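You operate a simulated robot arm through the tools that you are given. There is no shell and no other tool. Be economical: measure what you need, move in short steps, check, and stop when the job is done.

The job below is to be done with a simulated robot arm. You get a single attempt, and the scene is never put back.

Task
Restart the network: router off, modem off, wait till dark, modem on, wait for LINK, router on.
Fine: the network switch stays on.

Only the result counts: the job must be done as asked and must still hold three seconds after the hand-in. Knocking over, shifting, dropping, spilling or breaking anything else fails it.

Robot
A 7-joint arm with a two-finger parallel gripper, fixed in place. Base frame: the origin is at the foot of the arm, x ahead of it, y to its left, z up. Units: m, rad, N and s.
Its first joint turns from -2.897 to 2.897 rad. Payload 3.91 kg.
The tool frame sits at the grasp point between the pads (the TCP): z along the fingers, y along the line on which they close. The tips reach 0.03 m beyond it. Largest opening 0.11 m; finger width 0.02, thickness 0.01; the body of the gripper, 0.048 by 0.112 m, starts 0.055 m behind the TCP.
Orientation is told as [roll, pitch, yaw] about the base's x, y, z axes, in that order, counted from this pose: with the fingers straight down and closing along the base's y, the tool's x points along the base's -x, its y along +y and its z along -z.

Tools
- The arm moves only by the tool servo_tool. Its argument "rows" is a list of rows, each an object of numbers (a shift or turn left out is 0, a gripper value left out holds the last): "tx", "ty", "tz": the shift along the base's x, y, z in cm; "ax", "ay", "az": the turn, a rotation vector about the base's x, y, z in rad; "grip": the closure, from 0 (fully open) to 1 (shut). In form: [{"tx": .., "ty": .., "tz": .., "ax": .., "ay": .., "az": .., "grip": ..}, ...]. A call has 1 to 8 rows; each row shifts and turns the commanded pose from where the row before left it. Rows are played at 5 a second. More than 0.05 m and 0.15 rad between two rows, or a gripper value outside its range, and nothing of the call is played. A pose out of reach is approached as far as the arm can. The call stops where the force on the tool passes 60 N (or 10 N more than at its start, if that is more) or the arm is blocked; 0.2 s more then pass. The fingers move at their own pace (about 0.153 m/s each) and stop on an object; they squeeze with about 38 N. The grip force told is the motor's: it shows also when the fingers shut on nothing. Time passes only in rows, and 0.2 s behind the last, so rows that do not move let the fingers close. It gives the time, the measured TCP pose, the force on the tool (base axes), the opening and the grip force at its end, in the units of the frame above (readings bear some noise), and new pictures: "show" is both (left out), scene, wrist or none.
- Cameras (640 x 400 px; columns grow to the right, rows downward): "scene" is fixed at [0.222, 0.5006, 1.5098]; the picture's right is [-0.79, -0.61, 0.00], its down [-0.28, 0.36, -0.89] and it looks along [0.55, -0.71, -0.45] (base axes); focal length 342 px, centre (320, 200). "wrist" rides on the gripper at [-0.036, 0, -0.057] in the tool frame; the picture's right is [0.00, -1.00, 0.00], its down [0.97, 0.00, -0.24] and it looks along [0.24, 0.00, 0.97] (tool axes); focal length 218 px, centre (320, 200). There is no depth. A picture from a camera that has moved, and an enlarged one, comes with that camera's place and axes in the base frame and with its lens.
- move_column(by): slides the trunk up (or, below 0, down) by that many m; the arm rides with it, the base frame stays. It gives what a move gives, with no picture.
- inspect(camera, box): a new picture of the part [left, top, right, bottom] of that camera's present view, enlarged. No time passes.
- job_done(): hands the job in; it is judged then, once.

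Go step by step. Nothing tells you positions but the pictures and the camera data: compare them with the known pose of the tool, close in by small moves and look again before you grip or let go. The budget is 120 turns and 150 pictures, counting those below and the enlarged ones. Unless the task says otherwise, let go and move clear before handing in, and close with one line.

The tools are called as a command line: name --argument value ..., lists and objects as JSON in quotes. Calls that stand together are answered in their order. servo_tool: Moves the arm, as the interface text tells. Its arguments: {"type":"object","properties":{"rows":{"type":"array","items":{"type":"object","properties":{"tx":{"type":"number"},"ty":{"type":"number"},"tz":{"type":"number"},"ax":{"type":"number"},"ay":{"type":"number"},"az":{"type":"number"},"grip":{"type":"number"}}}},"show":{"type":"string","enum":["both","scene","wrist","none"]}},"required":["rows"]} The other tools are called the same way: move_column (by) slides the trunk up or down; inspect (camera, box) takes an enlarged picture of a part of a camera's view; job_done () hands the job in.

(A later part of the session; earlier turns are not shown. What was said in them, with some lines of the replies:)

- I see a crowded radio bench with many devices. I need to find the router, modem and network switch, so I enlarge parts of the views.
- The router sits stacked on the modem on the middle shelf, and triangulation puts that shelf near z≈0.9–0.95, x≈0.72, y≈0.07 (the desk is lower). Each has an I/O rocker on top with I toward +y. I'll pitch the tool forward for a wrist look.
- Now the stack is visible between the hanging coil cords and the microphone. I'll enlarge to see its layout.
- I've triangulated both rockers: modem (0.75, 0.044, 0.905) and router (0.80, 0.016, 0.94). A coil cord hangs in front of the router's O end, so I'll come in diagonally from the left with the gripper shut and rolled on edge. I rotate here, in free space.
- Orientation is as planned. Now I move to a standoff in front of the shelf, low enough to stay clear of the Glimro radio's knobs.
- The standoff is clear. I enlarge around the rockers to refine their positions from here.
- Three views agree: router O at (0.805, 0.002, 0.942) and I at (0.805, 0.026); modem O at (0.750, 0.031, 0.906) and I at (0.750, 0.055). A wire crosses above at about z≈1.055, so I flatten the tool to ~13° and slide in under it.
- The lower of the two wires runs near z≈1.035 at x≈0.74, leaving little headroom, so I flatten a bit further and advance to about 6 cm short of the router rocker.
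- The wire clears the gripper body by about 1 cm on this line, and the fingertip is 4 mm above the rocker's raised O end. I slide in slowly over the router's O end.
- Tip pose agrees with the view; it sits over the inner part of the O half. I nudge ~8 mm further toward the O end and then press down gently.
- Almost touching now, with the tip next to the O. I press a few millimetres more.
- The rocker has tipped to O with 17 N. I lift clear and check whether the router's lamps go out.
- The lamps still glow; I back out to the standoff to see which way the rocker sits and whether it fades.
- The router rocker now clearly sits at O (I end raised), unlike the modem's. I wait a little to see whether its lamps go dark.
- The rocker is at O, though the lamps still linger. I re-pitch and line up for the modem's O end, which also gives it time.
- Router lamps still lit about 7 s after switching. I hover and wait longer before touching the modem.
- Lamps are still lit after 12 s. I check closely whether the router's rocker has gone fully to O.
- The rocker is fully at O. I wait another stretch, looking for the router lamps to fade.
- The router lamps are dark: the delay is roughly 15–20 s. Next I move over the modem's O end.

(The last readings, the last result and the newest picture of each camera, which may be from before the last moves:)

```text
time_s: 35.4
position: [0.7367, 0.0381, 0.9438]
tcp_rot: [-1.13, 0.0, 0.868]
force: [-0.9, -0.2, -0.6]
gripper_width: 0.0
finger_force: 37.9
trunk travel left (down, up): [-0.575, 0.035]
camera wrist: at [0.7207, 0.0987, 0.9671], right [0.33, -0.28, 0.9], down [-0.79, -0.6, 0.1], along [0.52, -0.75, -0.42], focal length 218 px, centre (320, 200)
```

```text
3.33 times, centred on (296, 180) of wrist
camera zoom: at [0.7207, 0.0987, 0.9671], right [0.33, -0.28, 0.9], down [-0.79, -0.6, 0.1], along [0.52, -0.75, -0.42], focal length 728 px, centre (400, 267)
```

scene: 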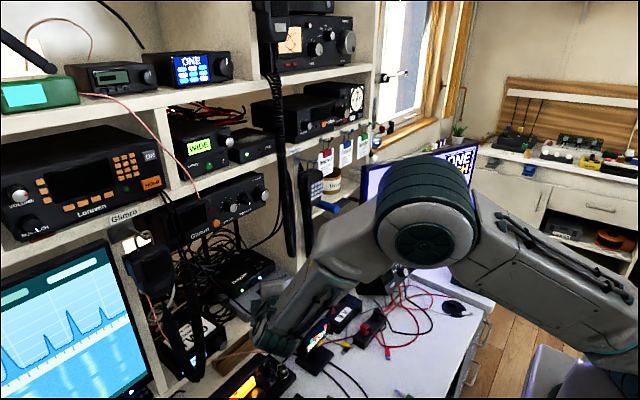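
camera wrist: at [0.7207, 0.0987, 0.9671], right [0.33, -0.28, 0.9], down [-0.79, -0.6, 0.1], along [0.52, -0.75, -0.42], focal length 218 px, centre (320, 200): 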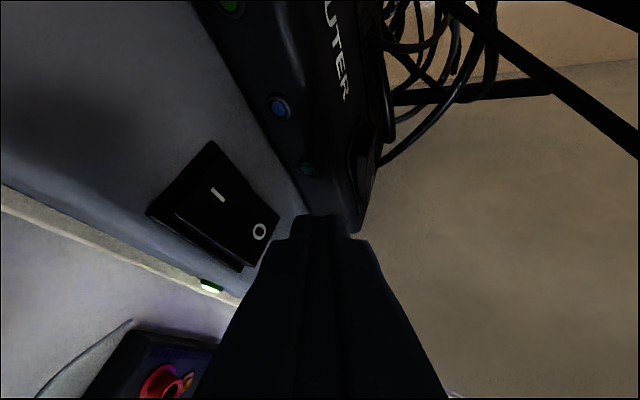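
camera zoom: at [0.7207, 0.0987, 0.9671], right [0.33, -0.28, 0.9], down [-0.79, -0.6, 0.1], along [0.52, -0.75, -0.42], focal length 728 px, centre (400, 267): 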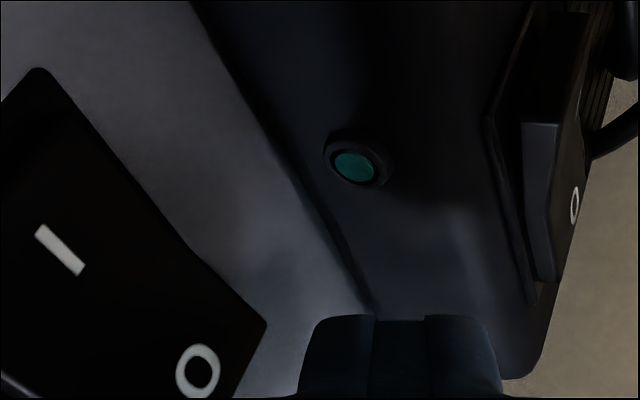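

Tip edge lies over the modem's O end. I pull back 4 mm for clearance from the router's front and press down.

servo_tool --rows '[{"tx": -0.4, "ty": 0.05, "tz": -0.5}, {"tz": -0.4}, {"tz": -0.2}, {"tz": -0.2}, {"tz": -0.2}, {}]' --show "wrist"

```text
time_s: 36.8
position: [0.7309, 0.0381, 0.9292]
tcp_rot: [-1.133, -0.004, 0.869]
force: [0.7, -0.5, 13.2]
gripper_width: 0.0
finger_force: 37.3
trunk travel left (down, up): [-0.575, 0.035]
camera wrist: at [0.7152, 0.0994, 0.9538], right [0.32, -0.28, 0.91], down [-0.79, -0.6, 0.1], along [0.52, -0.75, -0.41], focal length 218 px, centre (320, 200)
```

wrist: 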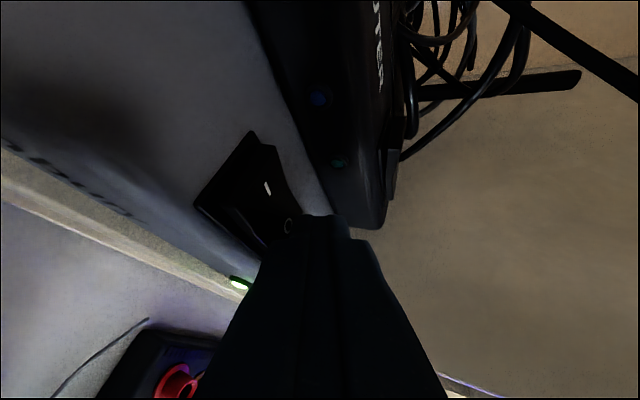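

Contact at 13 N; a little more travel to be sure it flips.

servo_tool --rows '[{"tz": -0.2}, {}]' --show "wrist"

inspect --camera "wrist" --box '[180, 120, 340, 220]'

```text
time_s: 37.4
position: [0.7313, 0.0385, 0.9292]
tcp_rot: [-1.134, -0.005, 0.87]
force: [8.6, 0.0, 27.6]
gripper_width: 0.0
finger_force: 37.5
trunk travel left (down, up): [-0.575, 0.035]
camera wrist: at [0.7149, 0.0993, 0.9535], right [0.32, -0.28, 0.91], down [-0.79, -0.6, 0.1], along [0.52, -0.75, -0.41], focal length 218 px, centre (320, 200)
```

wrist: 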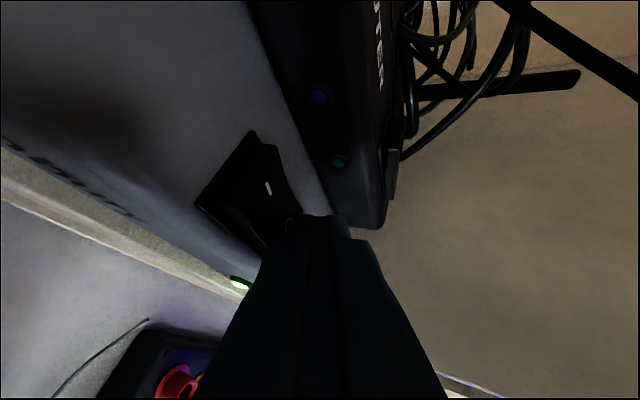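

```text
4.00 times, centred on (260, 170) of wrist
camera zoom: at [0.7149, 0.0993, 0.9535], right [0.32, -0.28, 0.91], down [-0.79, -0.6, 0.1], along [0.52, -0.75, -0.41], focal length 873 px, centre (560, 320)
```

zoom: 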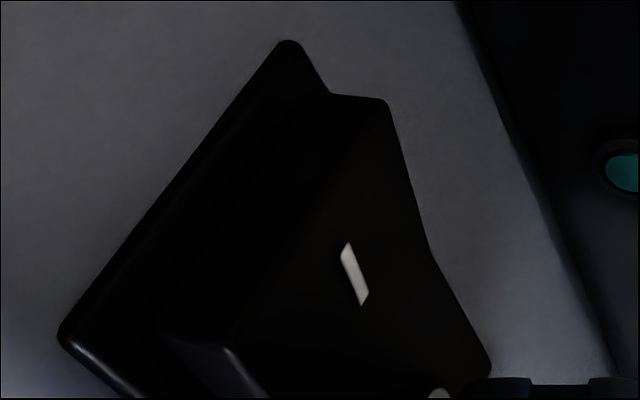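

The modem rocker has flipped to O (I end raised). I lift straight up and back off, then wait for the modem to go dark.

servo_tool --rows '[{"tz": 0.6}, {"tz": 0.8}, {"tx": -2, "ty": 1.8, "tz": 0.8}, {"tx": -2, "ty": 1.8, "tz": 0.8}, {"tx": -2, "ty": 1.8, "tz": 0.8}, {}]' --show "none"

servo_tool --rows '[{}, {}, {}, {}, {}, {}, {}, {}]' --show "none"

servo_tool --rows '[{}, {}, {}, {}, {}, {}, {}, {}]' --show "none"

servo_tool --rows '[{}, {}, {}, {}, {}, {}, {}, {}]' --show "wrist"

```text
time_s: 38.8
position: [0.67, 0.0944, 0.9625]
tcp_rot: [-1.128, -0.003, 0.87]
force: [0.7, -0.5, 0.7]
gripper_width: 0.0001
finger_force: 38.0
trunk travel left (down, up): [-0.575, 0.035]
```

```text
time_s: 40.6
position: [0.6696, 0.0937, 0.9616]
tcp_rot: [-1.13, -0.003, 0.869]
force: [0.0, 0.0, 0.2]
gripper_width: 0.0
finger_force: 37.8
trunk travel left (down, up): [-0.575, 0.035]
```

```text
time_s: 42.4
position: [0.671, 0.0949, 0.9624]
tcp_rot: [-1.129, -0.003, 0.87]
force: [0.4, 0.4, 0.1]
gripper_width: 0.0
finger_force: 38.5
trunk travel left (down, up): [-0.575, 0.035]
```

```text
time_s: 44.2
position: [0.6705, 0.093, 0.962]
tcp_rot: [-1.129, -0.002, 0.869]
force: [0.2, 0.5, -0.7]
gripper_width: 0.0
finger_force: 37.7
trunk travel left (down, up): [-0.575, 0.035]
camera wrist: at [0.6541, 0.1545, 0.9865], right [0.33, -0.28, 0.9], down [-0.79, -0.6, 0.1], along [0.52, -0.75, -0.42], focal length 218 px, centre (320, 200)
```

wrist: 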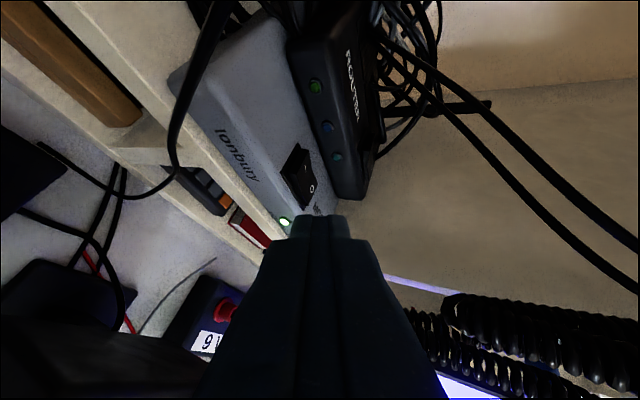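

The modem POWER lamp still glows, as expected from the delay. I keep waiting.

servo_tool --rows '[{}, {}, {}, {}, {}, {}, {}, {}]' --show "none"

servo_tool --rows '[{}, {}, {}, {}, {}, {}, {}, {}]' --show "none"

servo_tool --rows '[{}, {}, {}, {}, {}, {}, {}, {}]' --show "none"

servo_tool --rows '[{}, {}, {}, {}, {}, {}, {}, {}]' --show "none"

servo_tool --rows '[{}, {}, {}, {}, {}, {}, {}, {}]' --show "none"

servo_tool --rows '[{}, {}, {}, {}, {}, {}, {}, {}]' --show "wrist"

```text
time_s: 46.0
position: [0.6689, 0.0924, 0.9623]
tcp_rot: [-1.13, -0.001, 0.869]
force: [-0.5, 0.4, 0.2]
gripper_width: 0.0001
finger_force: 37.3
trunk travel left (down, up): [-0.575, 0.035]
```

```text
time_s: 47.8
position: [0.6703, 0.094, 0.9631]
tcp_rot: [-1.13, -0.001, 0.868]
force: [-0.7, 0.0, -0.2]
gripper_width: 0.0002
finger_force: 37.9
trunk travel left (down, up): [-0.575, 0.035]
```

```text
time_s: 49.6
position: [0.6709, 0.0936, 0.9633]
tcp_rot: [-1.129, -0.003, 0.87]
force: [1.3, -0.2, 0.0]
gripper_width: 0.0
finger_force: 37.6
trunk travel left (down, up): [-0.575, 0.035]
```

```text
time_s: 51.4
position: [0.6699, 0.0931, 0.9612]
tcp_rot: [-1.131, -0.003, 0.87]
force: [-0.7, -0.8, -0.2]
gripper_width: 0.0003
finger_force: 37.5
trunk travel left (down, up): [-0.575, 0.035]
```

```text
time_s: 53.2
position: [0.6705, 0.094, 0.9616]
tcp_rot: [-1.129, -0.001, 0.869]
force: [0.4, 0.2, -0.3]
gripper_width: 0.0
finger_force: 37.9
trunk travel left (down, up): [-0.575, 0.035]
```

```text
time_s: 55.0
position: [0.6703, 0.093, 0.9626]
tcp_rot: [-1.129, -0.003, 0.87]
force: [0.0, 0.9, 0.3]
gripper_width: 0.0001
finger_force: 37.5
trunk travel left (down, up): [-0.575, 0.035]
camera wrist: at [0.6541, 0.1545, 0.9865], right [0.33, -0.28, 0.9], down [-0.79, -0.6, 0.1], along [0.52, -0.75, -0.42], focal length 218 px, centre (320, 200)
```

wrist: 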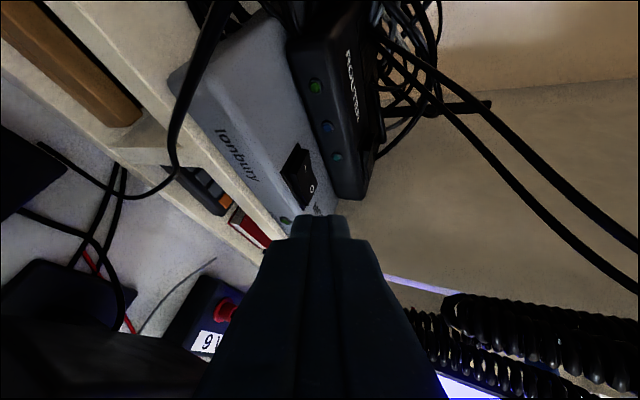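

All lamps are dark. Next is modem I, but a thin wire hangs to the left there, so I back off slightly, turn the tool to point nearly straight ahead and pitch it a bit steeper.

servo_tool --rows '[{"tx": -1, "tz": 1, "az": 0.148}, {"tx": -1, "tz": 1, "az": 0.148}, {"tx": -1, "ty": -0.5, "tz": 1, "az": 0.148}, {"ty": -0.5, "az": 0.148}, {"ty": -0.9, "ax": 0.016, "ay": 0.147}, {"ty": -0.9, "tx": 1}, {}]'

inspect --camera "wrist" --box '[230, 80, 390, 220]'

```text
time_s: 56.6
position: [0.6495, 0.0673, 0.9937]
tcp_rot: [-0.98, -0.001, 1.459]
force: [-0.8, 0.0, 0.9]
gripper_width: 0.0
finger_force: 37.4
trunk travel left (down, up): [-0.575, 0.035]
camera wrist: at [0.6073, 0.1073, 1.0245], right [0.55, -0.06, 0.83], down [-0.3, -0.94, 0.13], along [0.78, -0.33, -0.54], focal length 218 px, centre (320, 200)
```

scene: 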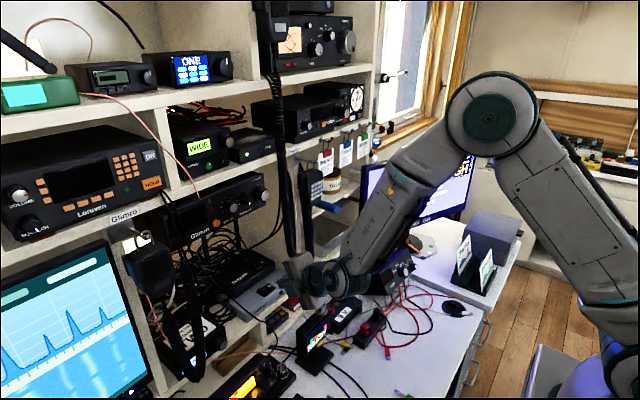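
wrist: 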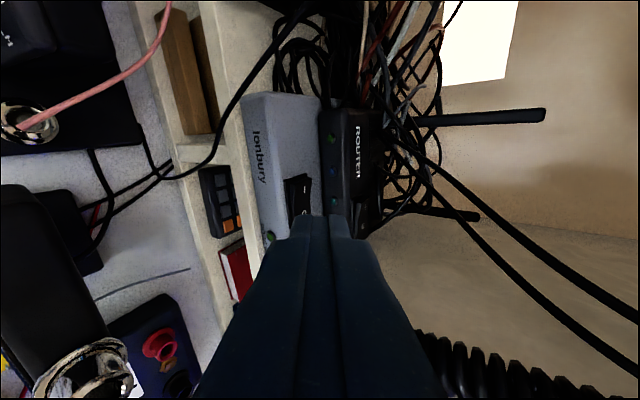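

```text
2.86 times, centred on (310, 150) of wrist
camera zoom: at [0.6073, 0.1073, 1.0245], right [0.55, -0.06, 0.83], down [-0.3, -0.94, 0.13], along [0.78, -0.33, -0.54], focal length 624 px, centre (349, 343)
```

zoom: 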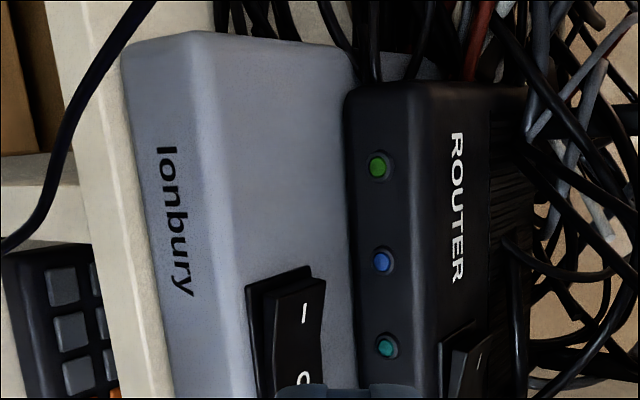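

The modem's I end is at (0.751, 0.06). I move to hover over it and then press.

servo_tool --rows '[{"tx": 2.7, "ty": -0.17, "tz": -1.5}, {"tx": 2.7, "ty": -0.17, "tz": -1.5}, {"tx": 2.7, "ty": -0.17, "tz": -1.5}, {}]' --show "wrist"

inspect --camera "wrist" --box '[200, 100, 360, 240]'

```text
time_s: 57.6
position: [0.7319, 0.06, 0.9467]
tcp_rot: [-0.981, -0.002, 1.46]
force: [0.0, 0.1, 0.1]
gripper_width: 0.0
finger_force: 37.8
trunk travel left (down, up): [-0.575, 0.035]
camera wrist: at [0.6886, 0.1017, 0.9787], right [0.55, -0.06, 0.83], down [-0.3, -0.94, 0.13], along [0.78, -0.33, -0.54], focal length 218 px, centre (320, 200)
```

wrist: 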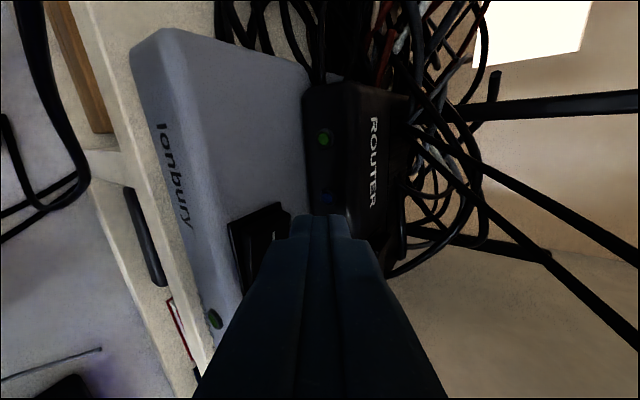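

```text
2.86 times, centred on (280, 170) of wrist
camera zoom: at [0.6886, 0.1017, 0.9787], right [0.55, -0.06, 0.83], down [-0.3, -0.94, 0.13], along [0.78, -0.33, -0.54], focal length 624 px, centre (434, 286)
```

zoom: 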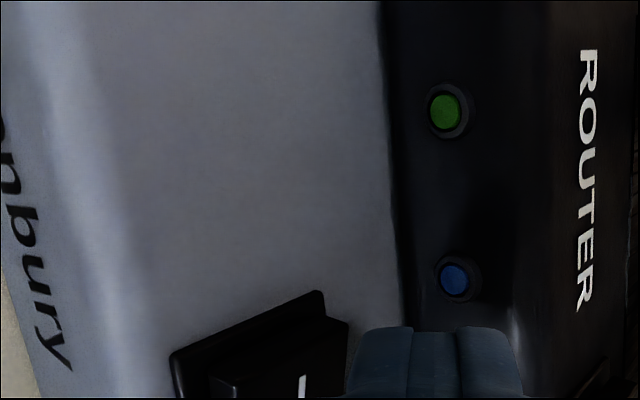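

Tip is above the I end; I pull back 4 mm from the router front and press down.

servo_tool --rows '[{"tx": -0.4, "ty": 0.2, "tz": -0.5}, {"tz": -0.4}, {"tz": -0.2}, {"tz": -0.2}, {"tz": -0.2}, {"tz": -0.2}, {}]' --show "wrist"

inspect --camera "wrist" --box '[200, 130, 360, 230]'

```text
time_s: 59.2
position: [0.7267, 0.0622, 0.9338]
tcp_rot: [-0.985, -0.003, 1.46]
force: [-2.3, 0.3, 11.7]
gripper_width: 0.0001
finger_force: 37.7
trunk travel left (down, up): [-0.575, 0.035]
camera wrist: at [0.6842, 0.1028, 0.9655], right [0.55, -0.06, 0.83], down [-0.31, -0.94, 0.13], along [0.78, -0.33, -0.54], focal length 218 px, centre (320, 200)
```

wrist: 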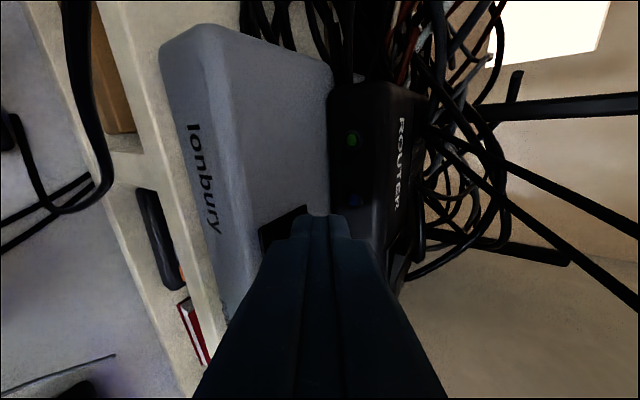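

```text
4.00 times, centred on (280, 180) of wrist
camera zoom: at [0.6842, 0.1028, 0.9655], right [0.55, -0.06, 0.83], down [-0.31, -0.94, 0.13], along [0.78, -0.33, -0.54], focal length 873 px, centre (480, 280)
```

zoom: 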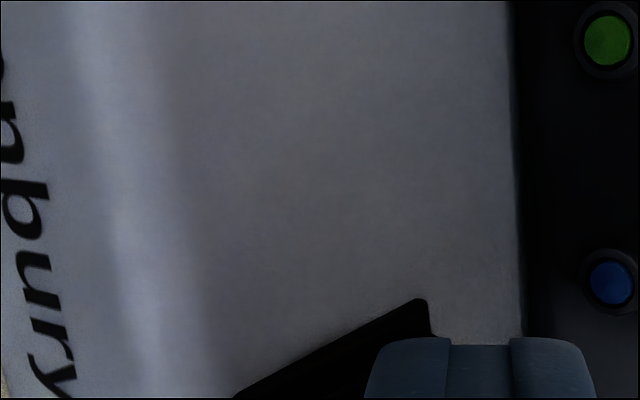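

Contact at 12 N; a bit more, then lift and back off to look.

servo_tool --rows '[{"tz": -0.2}, {"tz": -0.1}, {}]' --show "none"

servo_tool --rows '[{"tz": 0.8}, {"tz": 0.8}, {"tx": -2.5, "ty": 0.1, "tz": 1.4}, {"tx": -2.5, "ty": 0.1, "tz": 1.4}, {"tx": -2.5, "ty": 0.1, "tz": 1.4}, {}]' --show "wrist"

inspect --camera "wrist" --box '[230, 80, 390, 220]'

inspect --camera "scene" --box '[210, 235, 306, 305]'

```text
time_s: 60.0
position: [0.7282, 0.0622, 0.9336]
tcp_rot: [-0.989, -0.001, 1.46]
force: [-1.6, 0.6, 35.2]
gripper_width: 0.0001
finger_force: 37.2
trunk travel left (down, up): [-0.575, 0.035]
```

```text
time_s: 61.4
position: [0.6533, 0.0644, 0.9866]
tcp_rot: [-0.98, -0.003, 1.462]
force: [0.0, 0.4, 0.2]
gripper_width: 0.0001
finger_force: 37.4
trunk travel left (down, up): [-0.575, 0.035]
camera wrist: at [0.6101, 0.1058, 1.0186], right [0.55, -0.06, 0.83], down [-0.3, -0.94, 0.13], along [0.78, -0.33, -0.54], focal length 218 px, centre (320, 200)
```

wrist: 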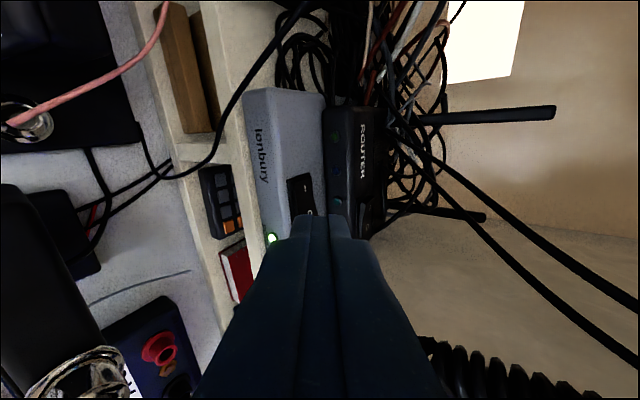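

```text
2.86 times, centred on (310, 150) of wrist
camera zoom: at [0.6101, 0.1058, 1.0186], right [0.55, -0.06, 0.83], down [-0.3, -0.94, 0.13], along [0.78, -0.33, -0.54], focal length 624 px, centre (349, 343)
```

zoom: 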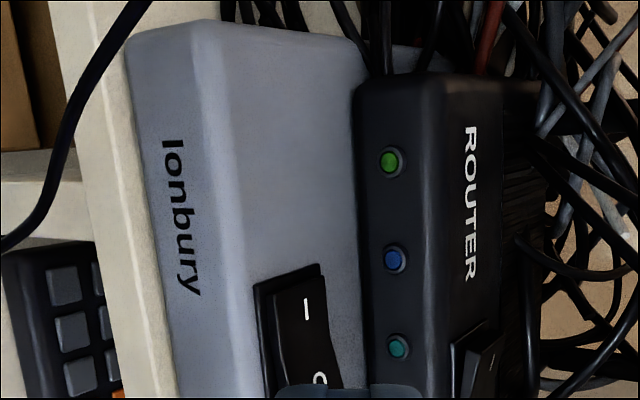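

```text
5.71 times, centred on (258, 270) of scene
camera zoom: at [0.222, 0.5006, 1.5098], right [-0.79, -0.61, 0.0], down [-0.28, 0.36, -0.89], along [0.55, -0.71, -0.45], focal length 1954 px, centre (674, -200)
```

zoom: 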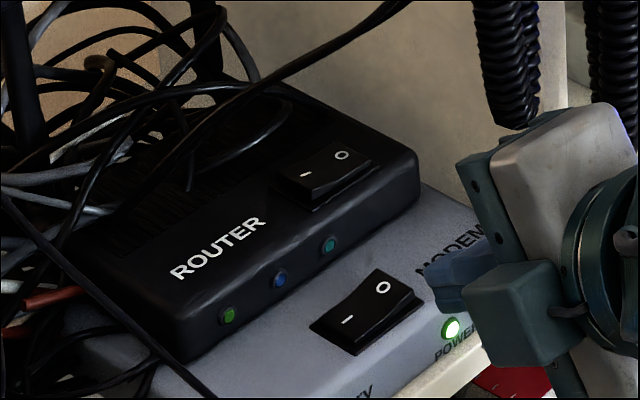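

The modem is on (POWER lit). While waiting for LINK I back away and flatten/yaw the tool for the router's I end.

servo_tool --rows '[{"ax": -0.0133, "ay": -0.123, "tx": -1.5, "ty": 0.8, "tz": 0.5}, {"ax": -0.0133, "ay": -0.123, "tx": -1.5, "ty": 0.8, "tz": 0.5}, {"ax": -0.0133, "ay": -0.123, "tx": -1, "ty": 0.8}, {"ax": -0.0133, "ay": -0.123, "ty": 0.8}, {"az": -0.121, "ty": 0.8}, {"az": -0.121, "ty": 0.5}, {}]'

inspect --camera "scene" --box '[210, 235, 306, 305]'

inspect --camera "wrist" --box '[200, 80, 392, 220]'

```text
time_s: 63.0
position: [0.6126, 0.1089, 0.9966]
tcp_rot: [-1.477, 0.0, 1.219]
force: [-0.1, 0.2, 0.9]
gripper_width: 0.0002
finger_force: 37.4
trunk travel left (down, up): [-0.575, 0.035]
camera wrist: at [0.572, 0.1631, 1.0016], right [0.09, -0.04, 1.0], down [-0.56, -0.83, 0.02], along [0.82, -0.56, -0.09], focal length 218 px, centre (320, 200)
```

scene: 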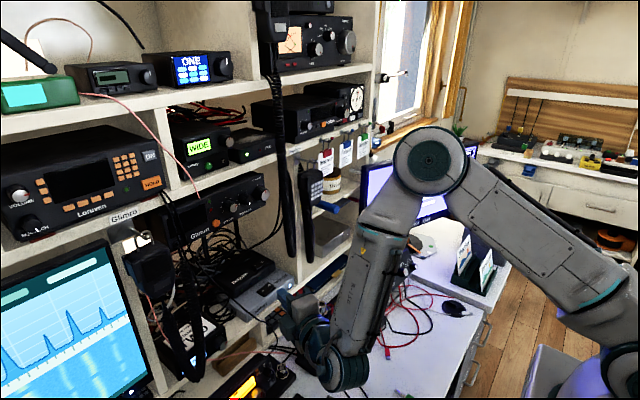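
wrist: 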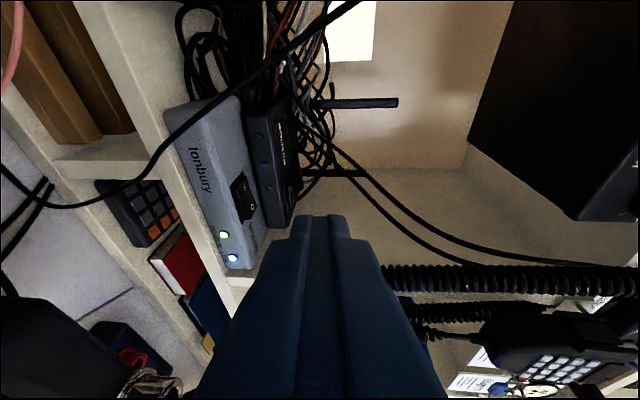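

```text
5.71 times, centred on (258, 270) of scene
camera zoom: at [0.222, 0.5006, 1.5098], right [-0.79, -0.61, 0.0], down [-0.28, 0.36, -0.89], along [0.55, -0.71, -0.45], focal length 1954 px, centre (674, -200)
```

zoom: 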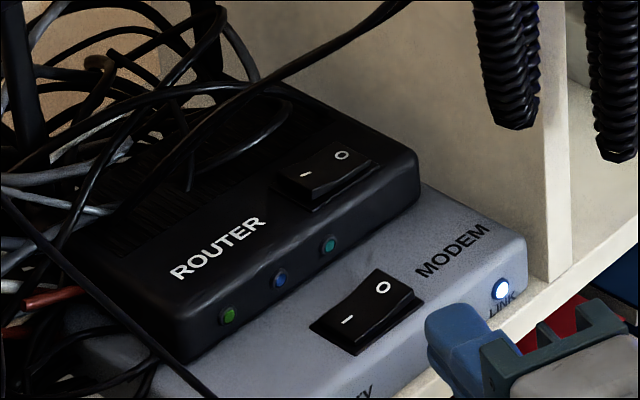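

```text
2.86 times, centred on (296, 150) of wrist
camera zoom: at [0.572, 0.1631, 1.0016], right [0.09, -0.04, 1.0], down [-0.56, -0.83, 0.02], along [0.82, -0.56, -0.09], focal length 624 px, centre (389, 343)
```

zoom: 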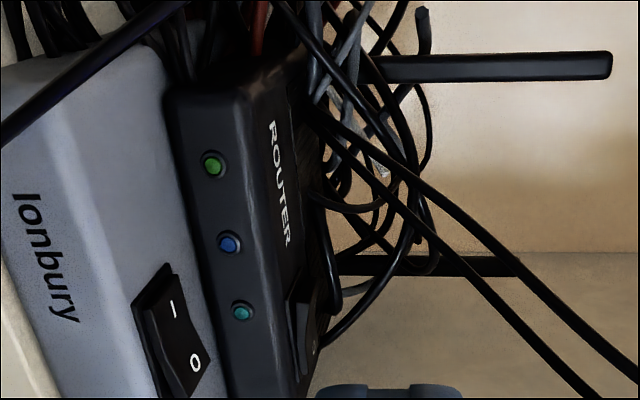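

LINK is glowing already. I check that it is steady and not blinking before touching the router.

servo_tool --rows '[{}, {}, {}]' --show "wrist"

servo_tool --rows '[{}]' --show "wrist"

servo_tool --rows '[{}, {}]' --show "wrist"

servo_tool --rows '[{}, {}, {}, {}, {}, {}, {}]' --show "wrist"

```text
time_s: 63.8
position: [0.613, 0.1096, 0.9964]
tcp_rot: [-1.476, -0.003, 1.22]
force: [0.2, -0.2, -0.2]
gripper_width: 0.0002
finger_force: 37.9
trunk travel left (down, up): [-0.575, 0.035]
camera wrist: at [0.5719, 0.1632, 1.0017], right [0.09, -0.04, 1.0], down [-0.56, -0.83, 0.02], along [0.82, -0.56, -0.09], focal length 218 px, centre (320, 200)
```

wrist: 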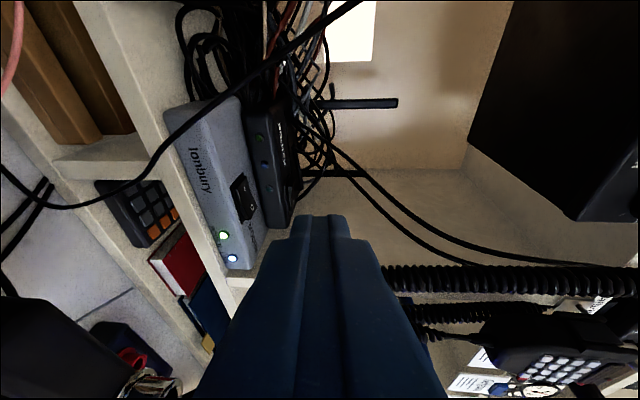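

```text
time_s: 64.2
position: [0.6136, 0.1102, 0.9975]
tcp_rot: [-1.477, -0.003, 1.22]
force: [0.4, 0.6, -0.1]
gripper_width: 0.0003
finger_force: 37.9
trunk travel left (down, up): [-0.575, 0.035]
camera wrist: at [0.5719, 0.1632, 1.0017], right [0.09, -0.04, 1.0], down [-0.56, -0.83, 0.02], along [0.82, -0.56, -0.09], focal length 218 px, centre (320, 200)
```

wrist: 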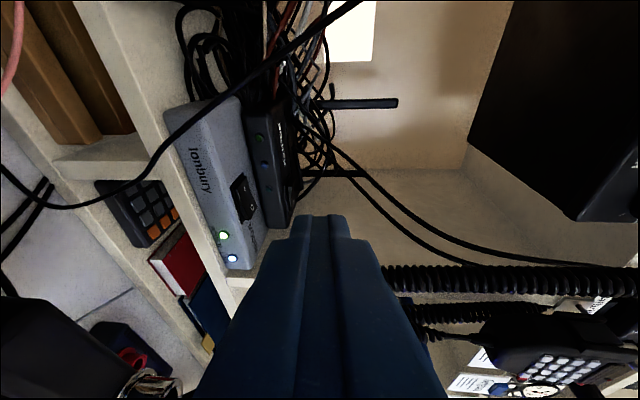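

```text
time_s: 64.8
position: [0.6124, 0.1096, 0.9953]
tcp_rot: [-1.478, -0.001, 1.22]
force: [-0.2, -0.1, -0.3]
gripper_width: 0.0
finger_force: 37.8
trunk travel left (down, up): [-0.575, 0.035]
camera wrist: at [0.5719, 0.1632, 1.0017], right [0.09, -0.04, 1.0], down [-0.56, -0.83, 0.02], along [0.82, -0.56, -0.09], focal length 218 px, centre (320, 200)
```

wrist: 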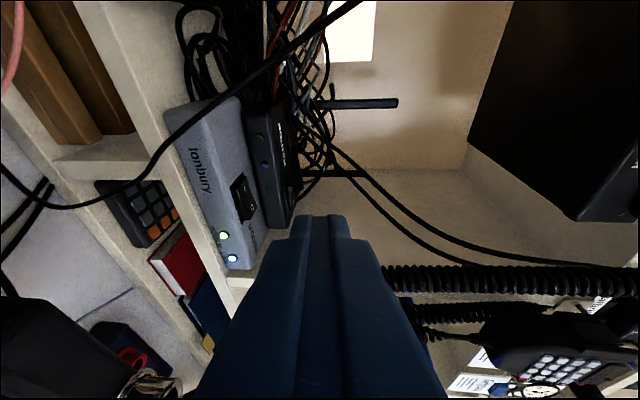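

```text
time_s: 66.4
position: [0.612, 0.1094, 0.9965]
tcp_rot: [-1.477, -0.002, 1.221]
force: [0.3, -0.1, 0.8]
gripper_width: 0.0002
finger_force: 38.1
trunk travel left (down, up): [-0.575, 0.035]
camera wrist: at [0.5719, 0.1632, 1.0017], right [0.09, -0.04, 1.0], down [-0.56, -0.83, 0.02], along [0.82, -0.56, -0.09], focal length 218 px, centre (320, 200)
```

wrist: 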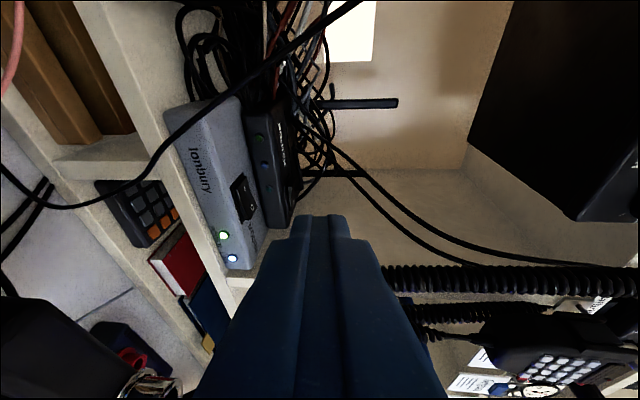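

LINK is steady. I advance toward the router's I end, stopping about 5 cm short to check.

servo_tool --rows '[{"tx": 2.9, "ty": -1.25, "tz": -0.9}, {"tx": 2.9, "ty": -1.25, "tz": -0.9}, {"tx": 2.9, "ty": -1.25, "tz": -0.7}, {"tx": 2.8, "ty": -1.2, "tz": -0.3}, {}]'

inspect --camera "wrist" --box '[210, 100, 370, 230]'

```text
time_s: 67.6
position: [0.7276, 0.0614, 0.9691]
tcp_rot: [-1.477, -0.001, 1.218]
force: [-0.6, 0.3, 0.4]
gripper_width: 0.0
finger_force: 37.4
trunk travel left (down, up): [-0.575, 0.035]
camera wrist: at [0.6872, 0.1141, 0.9745], right [0.09, -0.04, 1.0], down [-0.56, -0.83, 0.02], along [0.83, -0.56, -0.09], focal length 218 px, centre (320, 200)
```

scene: 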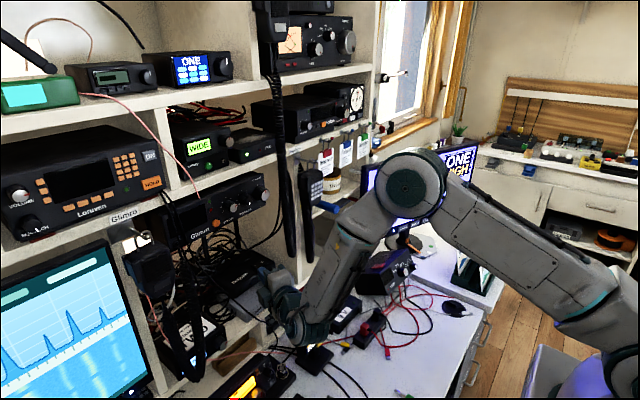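
wrist: 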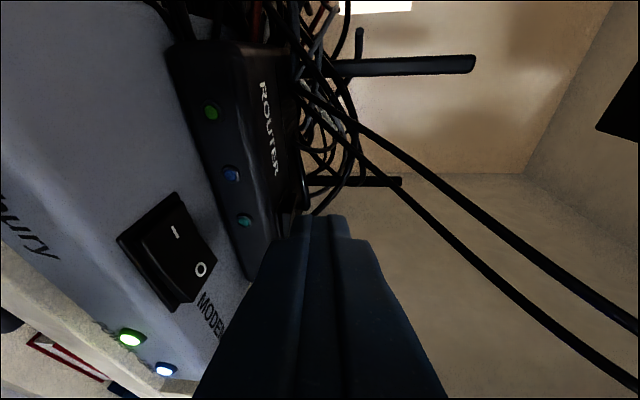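

```text
3.08 times, centred on (290, 165) of wrist
camera zoom: at [0.6872, 0.1141, 0.9745], right [0.09, -0.04, 1.0], down [-0.56, -0.83, 0.02], along [0.83, -0.56, -0.09], focal length 672 px, centre (412, 308)
```

zoom: 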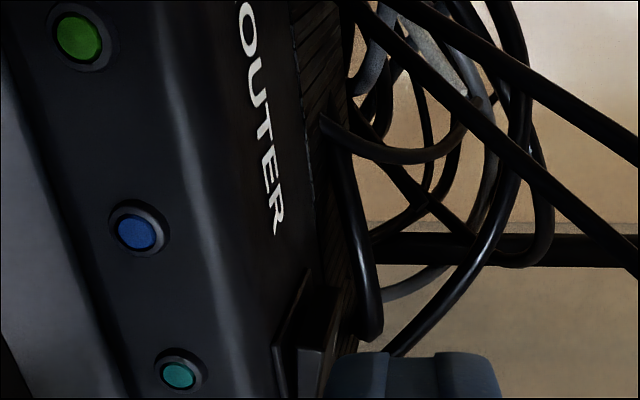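

The I end's raised edge is at z≈0.948, y≈0.036; a loose cable lies just behind the rocker, so I stop with the tip at x≈0.797.

servo_tool --rows '[{"tx": 1.5, "ty": -0.7}, {"tx": 1.5, "ty": -0.7}, {"tx": 1.3, "ty": -0.6}, {}]' --show "wrist"

inspect --camera "wrist" --box '[230, 140, 358, 220]'

```text
time_s: 68.6
position: [0.7712, 0.0406, 0.9675]
tcp_rot: [-1.475, -0.002, 1.22]
force: [0.7, -0.1, 0.0]
gripper_width: 0.0
finger_force: 37.5
trunk travel left (down, up): [-0.575, 0.035]
camera wrist: at [0.7308, 0.0942, 0.9736], right [0.09, -0.04, 1.0], down [-0.56, -0.83, 0.02], along [0.83, -0.56, -0.09], focal length 218 px, centre (320, 200)
```

wrist: 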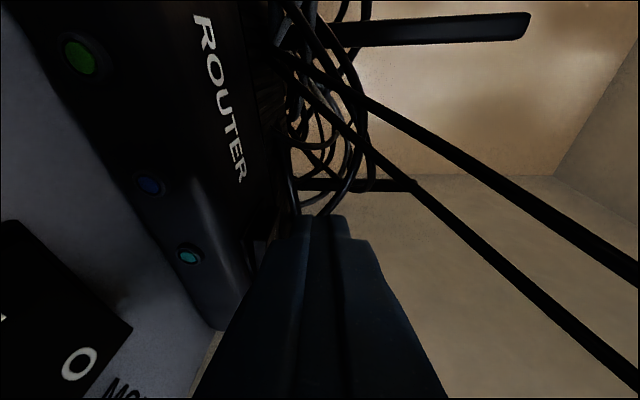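

```text
5.00 times, centred on (294, 180) of wrist
camera zoom: at [0.7308, 0.0942, 0.9736], right [0.09, -0.04, 1.0], down [-0.56, -0.83, 0.02], along [0.83, -0.56, -0.09], focal length 1091 px, centre (450, 300)
```

zoom: 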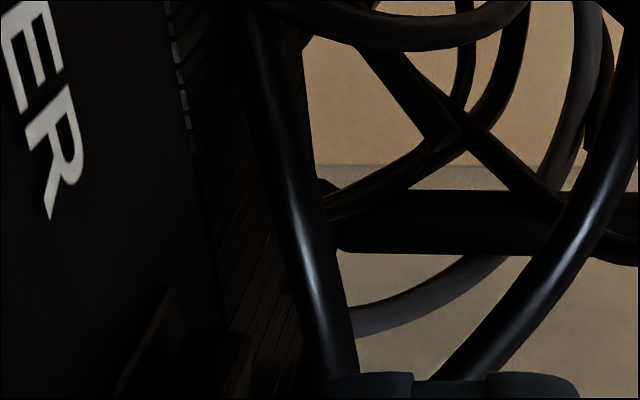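

Aligned over the I half. I press down in small steps.

servo_tool --rows '[{"tz": -0.4}, {"tz": -0.3}, {"tz": -0.2}, {"tz": -0.2}, {"tz": -0.2}, {}]' --show "wrist"

inspect --camera "wrist" --box '[200, 140, 360, 240]'

```text
time_s: 70.0
position: [0.7708, 0.0401, 0.957]
tcp_rot: [-1.477, -0.004, 1.22]
force: [1.6, 1.0, 1.0]
gripper_width: 0.0004
finger_force: 37.8
trunk travel left (down, up): [-0.575, 0.035]
camera wrist: at [0.73, 0.094, 0.9613], right [0.09, -0.04, 1.0], down [-0.56, -0.83, 0.02], along [0.83, -0.56, -0.09], focal length 218 px, centre (320, 200)
```

wrist: 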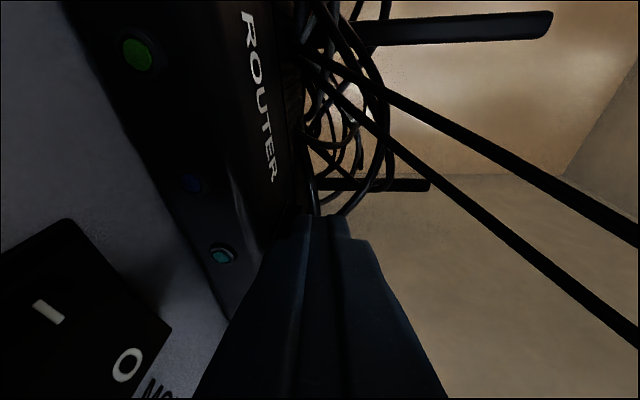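

```text
4.00 times, centred on (280, 190) of wrist
camera zoom: at [0.73, 0.094, 0.9613], right [0.09, -0.04, 1.0], down [-0.56, -0.83, 0.02], along [0.83, -0.56, -0.09], focal length 873 px, centre (480, 240)
```

zoom: 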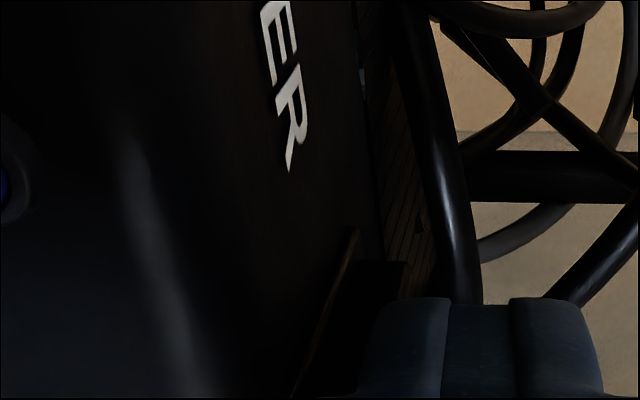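

Just touching; I press further.

servo_tool --rows '[{"tz": -0.2}, {"tz": -0.2}, {}]' --show "none"

inspect --camera "wrist" --box '[180, 140, 340, 280]'

```text
time_s: 70.8
position: [0.7701, 0.04, 0.9535]
tcp_rot: [-1.481, -0.003, 1.22]
force: [-0.3, 0.4, 13.7]
gripper_width: 0.0001
finger_force: 37.2
trunk travel left (down, up): [-0.575, 0.035]
```

```text
2.86 times, centred on (260, 210) of wrist
camera zoom: at [0.7297, 0.0935, 0.9591], right [0.08, -0.03, 1.0], down [-0.56, -0.83, 0.02], along [0.83, -0.56, -0.09], focal length 624 px, centre (491, 171)
```

zoom: 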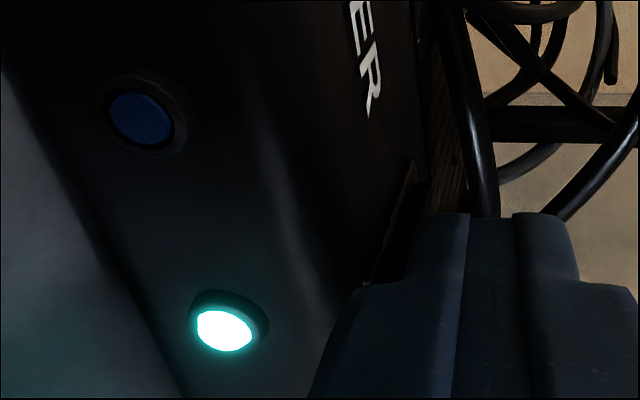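

The router is on – its lamp lit up. I lift, back out the same way, and check everything.

servo_tool --rows '[{"tz": 0.7}, {"tz": 0.7}, {"tx": -1.5, "ty": 0.7}, {"tx": -2.8, "ty": 1.2}, {"tx": -2.9, "ty": 1.25, "tz": 0.6}, {"tx": -2.9, "ty": 1.25, "tz": 0.9}, {"tx": -2.9, "ty": 1.25, "tz": 1.0}, {"tx": -2.9, "ty": 1.0, "tz": 2.0}]' --show "none"

servo_tool --rows '[{"tx": -3, "tz": 2.5}, {"tx": -3, "tz": 3}, {"tx": -3, "tz": 3}, {}, {}, {}, {}, {}]'

inspect --camera "scene" --box '[210, 235, 306, 305]'

inspect --camera "wrist" --box '[160, 80, 360, 240]'

```text
time_s: 72.6
position: [0.6136, 0.1074, 1.0122]
tcp_rot: [-1.476, -0.002, 1.219]
force: [0.8, 0.2, 0.1]
gripper_width: 0.0
finger_force: 37.6
trunk travel left (down, up): [-0.575, 0.035]
```

```text
time_s: 74.4
position: [0.5217, 0.1078, 1.0949]
tcp_rot: [-1.476, -0.003, 1.22]
force: [0.6, 0.5, -0.4]
gripper_width: 0.0001
finger_force: 38.1
trunk travel left (down, up): [-0.575, 0.035]
camera wrist: at [0.4806, 0.1611, 1.1005], right [0.09, -0.03, 1.0], down [-0.56, -0.83, 0.02], along [0.82, -0.56, -0.09], focal length 218 px, centre (320, 200)
```

scene: 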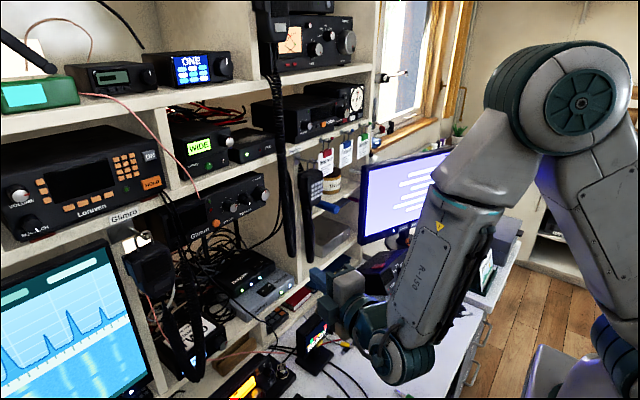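
wrist: 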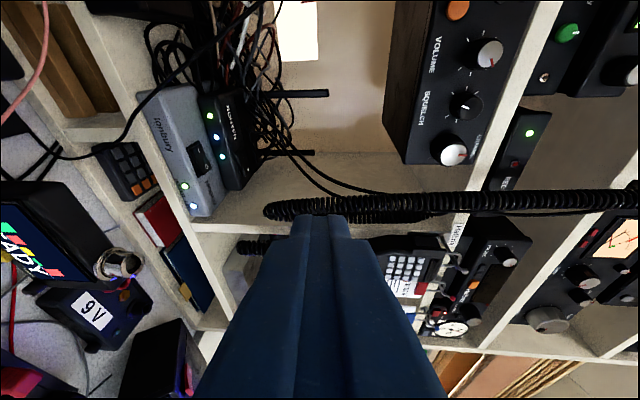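

```text
5.71 times, centred on (258, 270) of scene
camera zoom: at [0.222, 0.5006, 1.5098], right [-0.79, -0.61, 0.0], down [-0.28, 0.36, -0.89], along [0.55, -0.71, -0.45], focal length 1954 px, centre (674, -200)
```

zoom: 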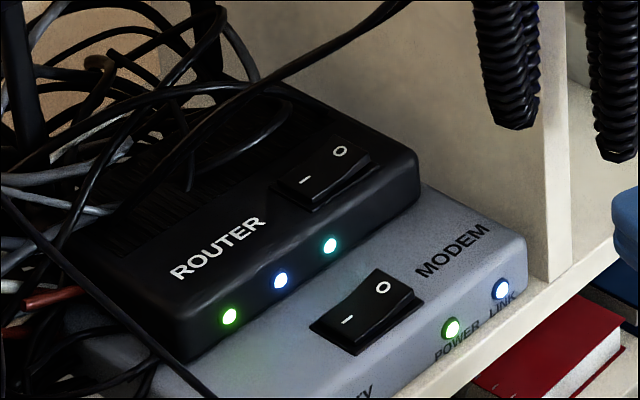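

```text
2.50 times, centred on (260, 160) of wrist
camera zoom: at [0.4806, 0.1611, 1.1005], right [0.09, -0.03, 1.0], down [-0.56, -0.83, 0.02], along [0.82, -0.56, -0.09], focal length 546 px, centre (470, 300)
```

zoom: 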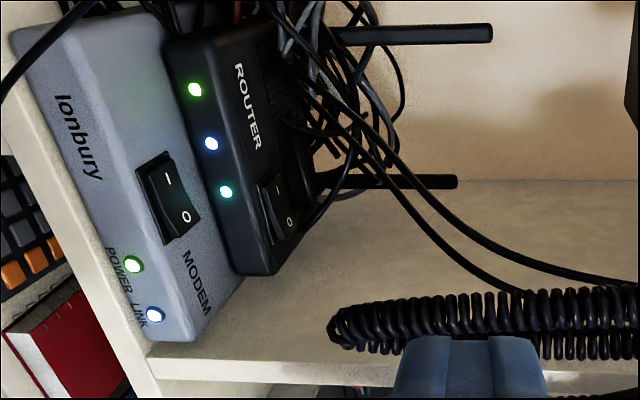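

All the router lamps, including the one that was dark before, and the modem's POWER and LINK are lit. Nothing has shifted and the arm is clear, so I hand in.

job_done

```text
The job is handed in.
```

The network restart is done, and I handed the job in. I switched the router off, then the modem, and waited until every lamp was dark. I then switched the modem on, waited for a steady LINK, and switched the router on. I did not find or touch a separate network switch.
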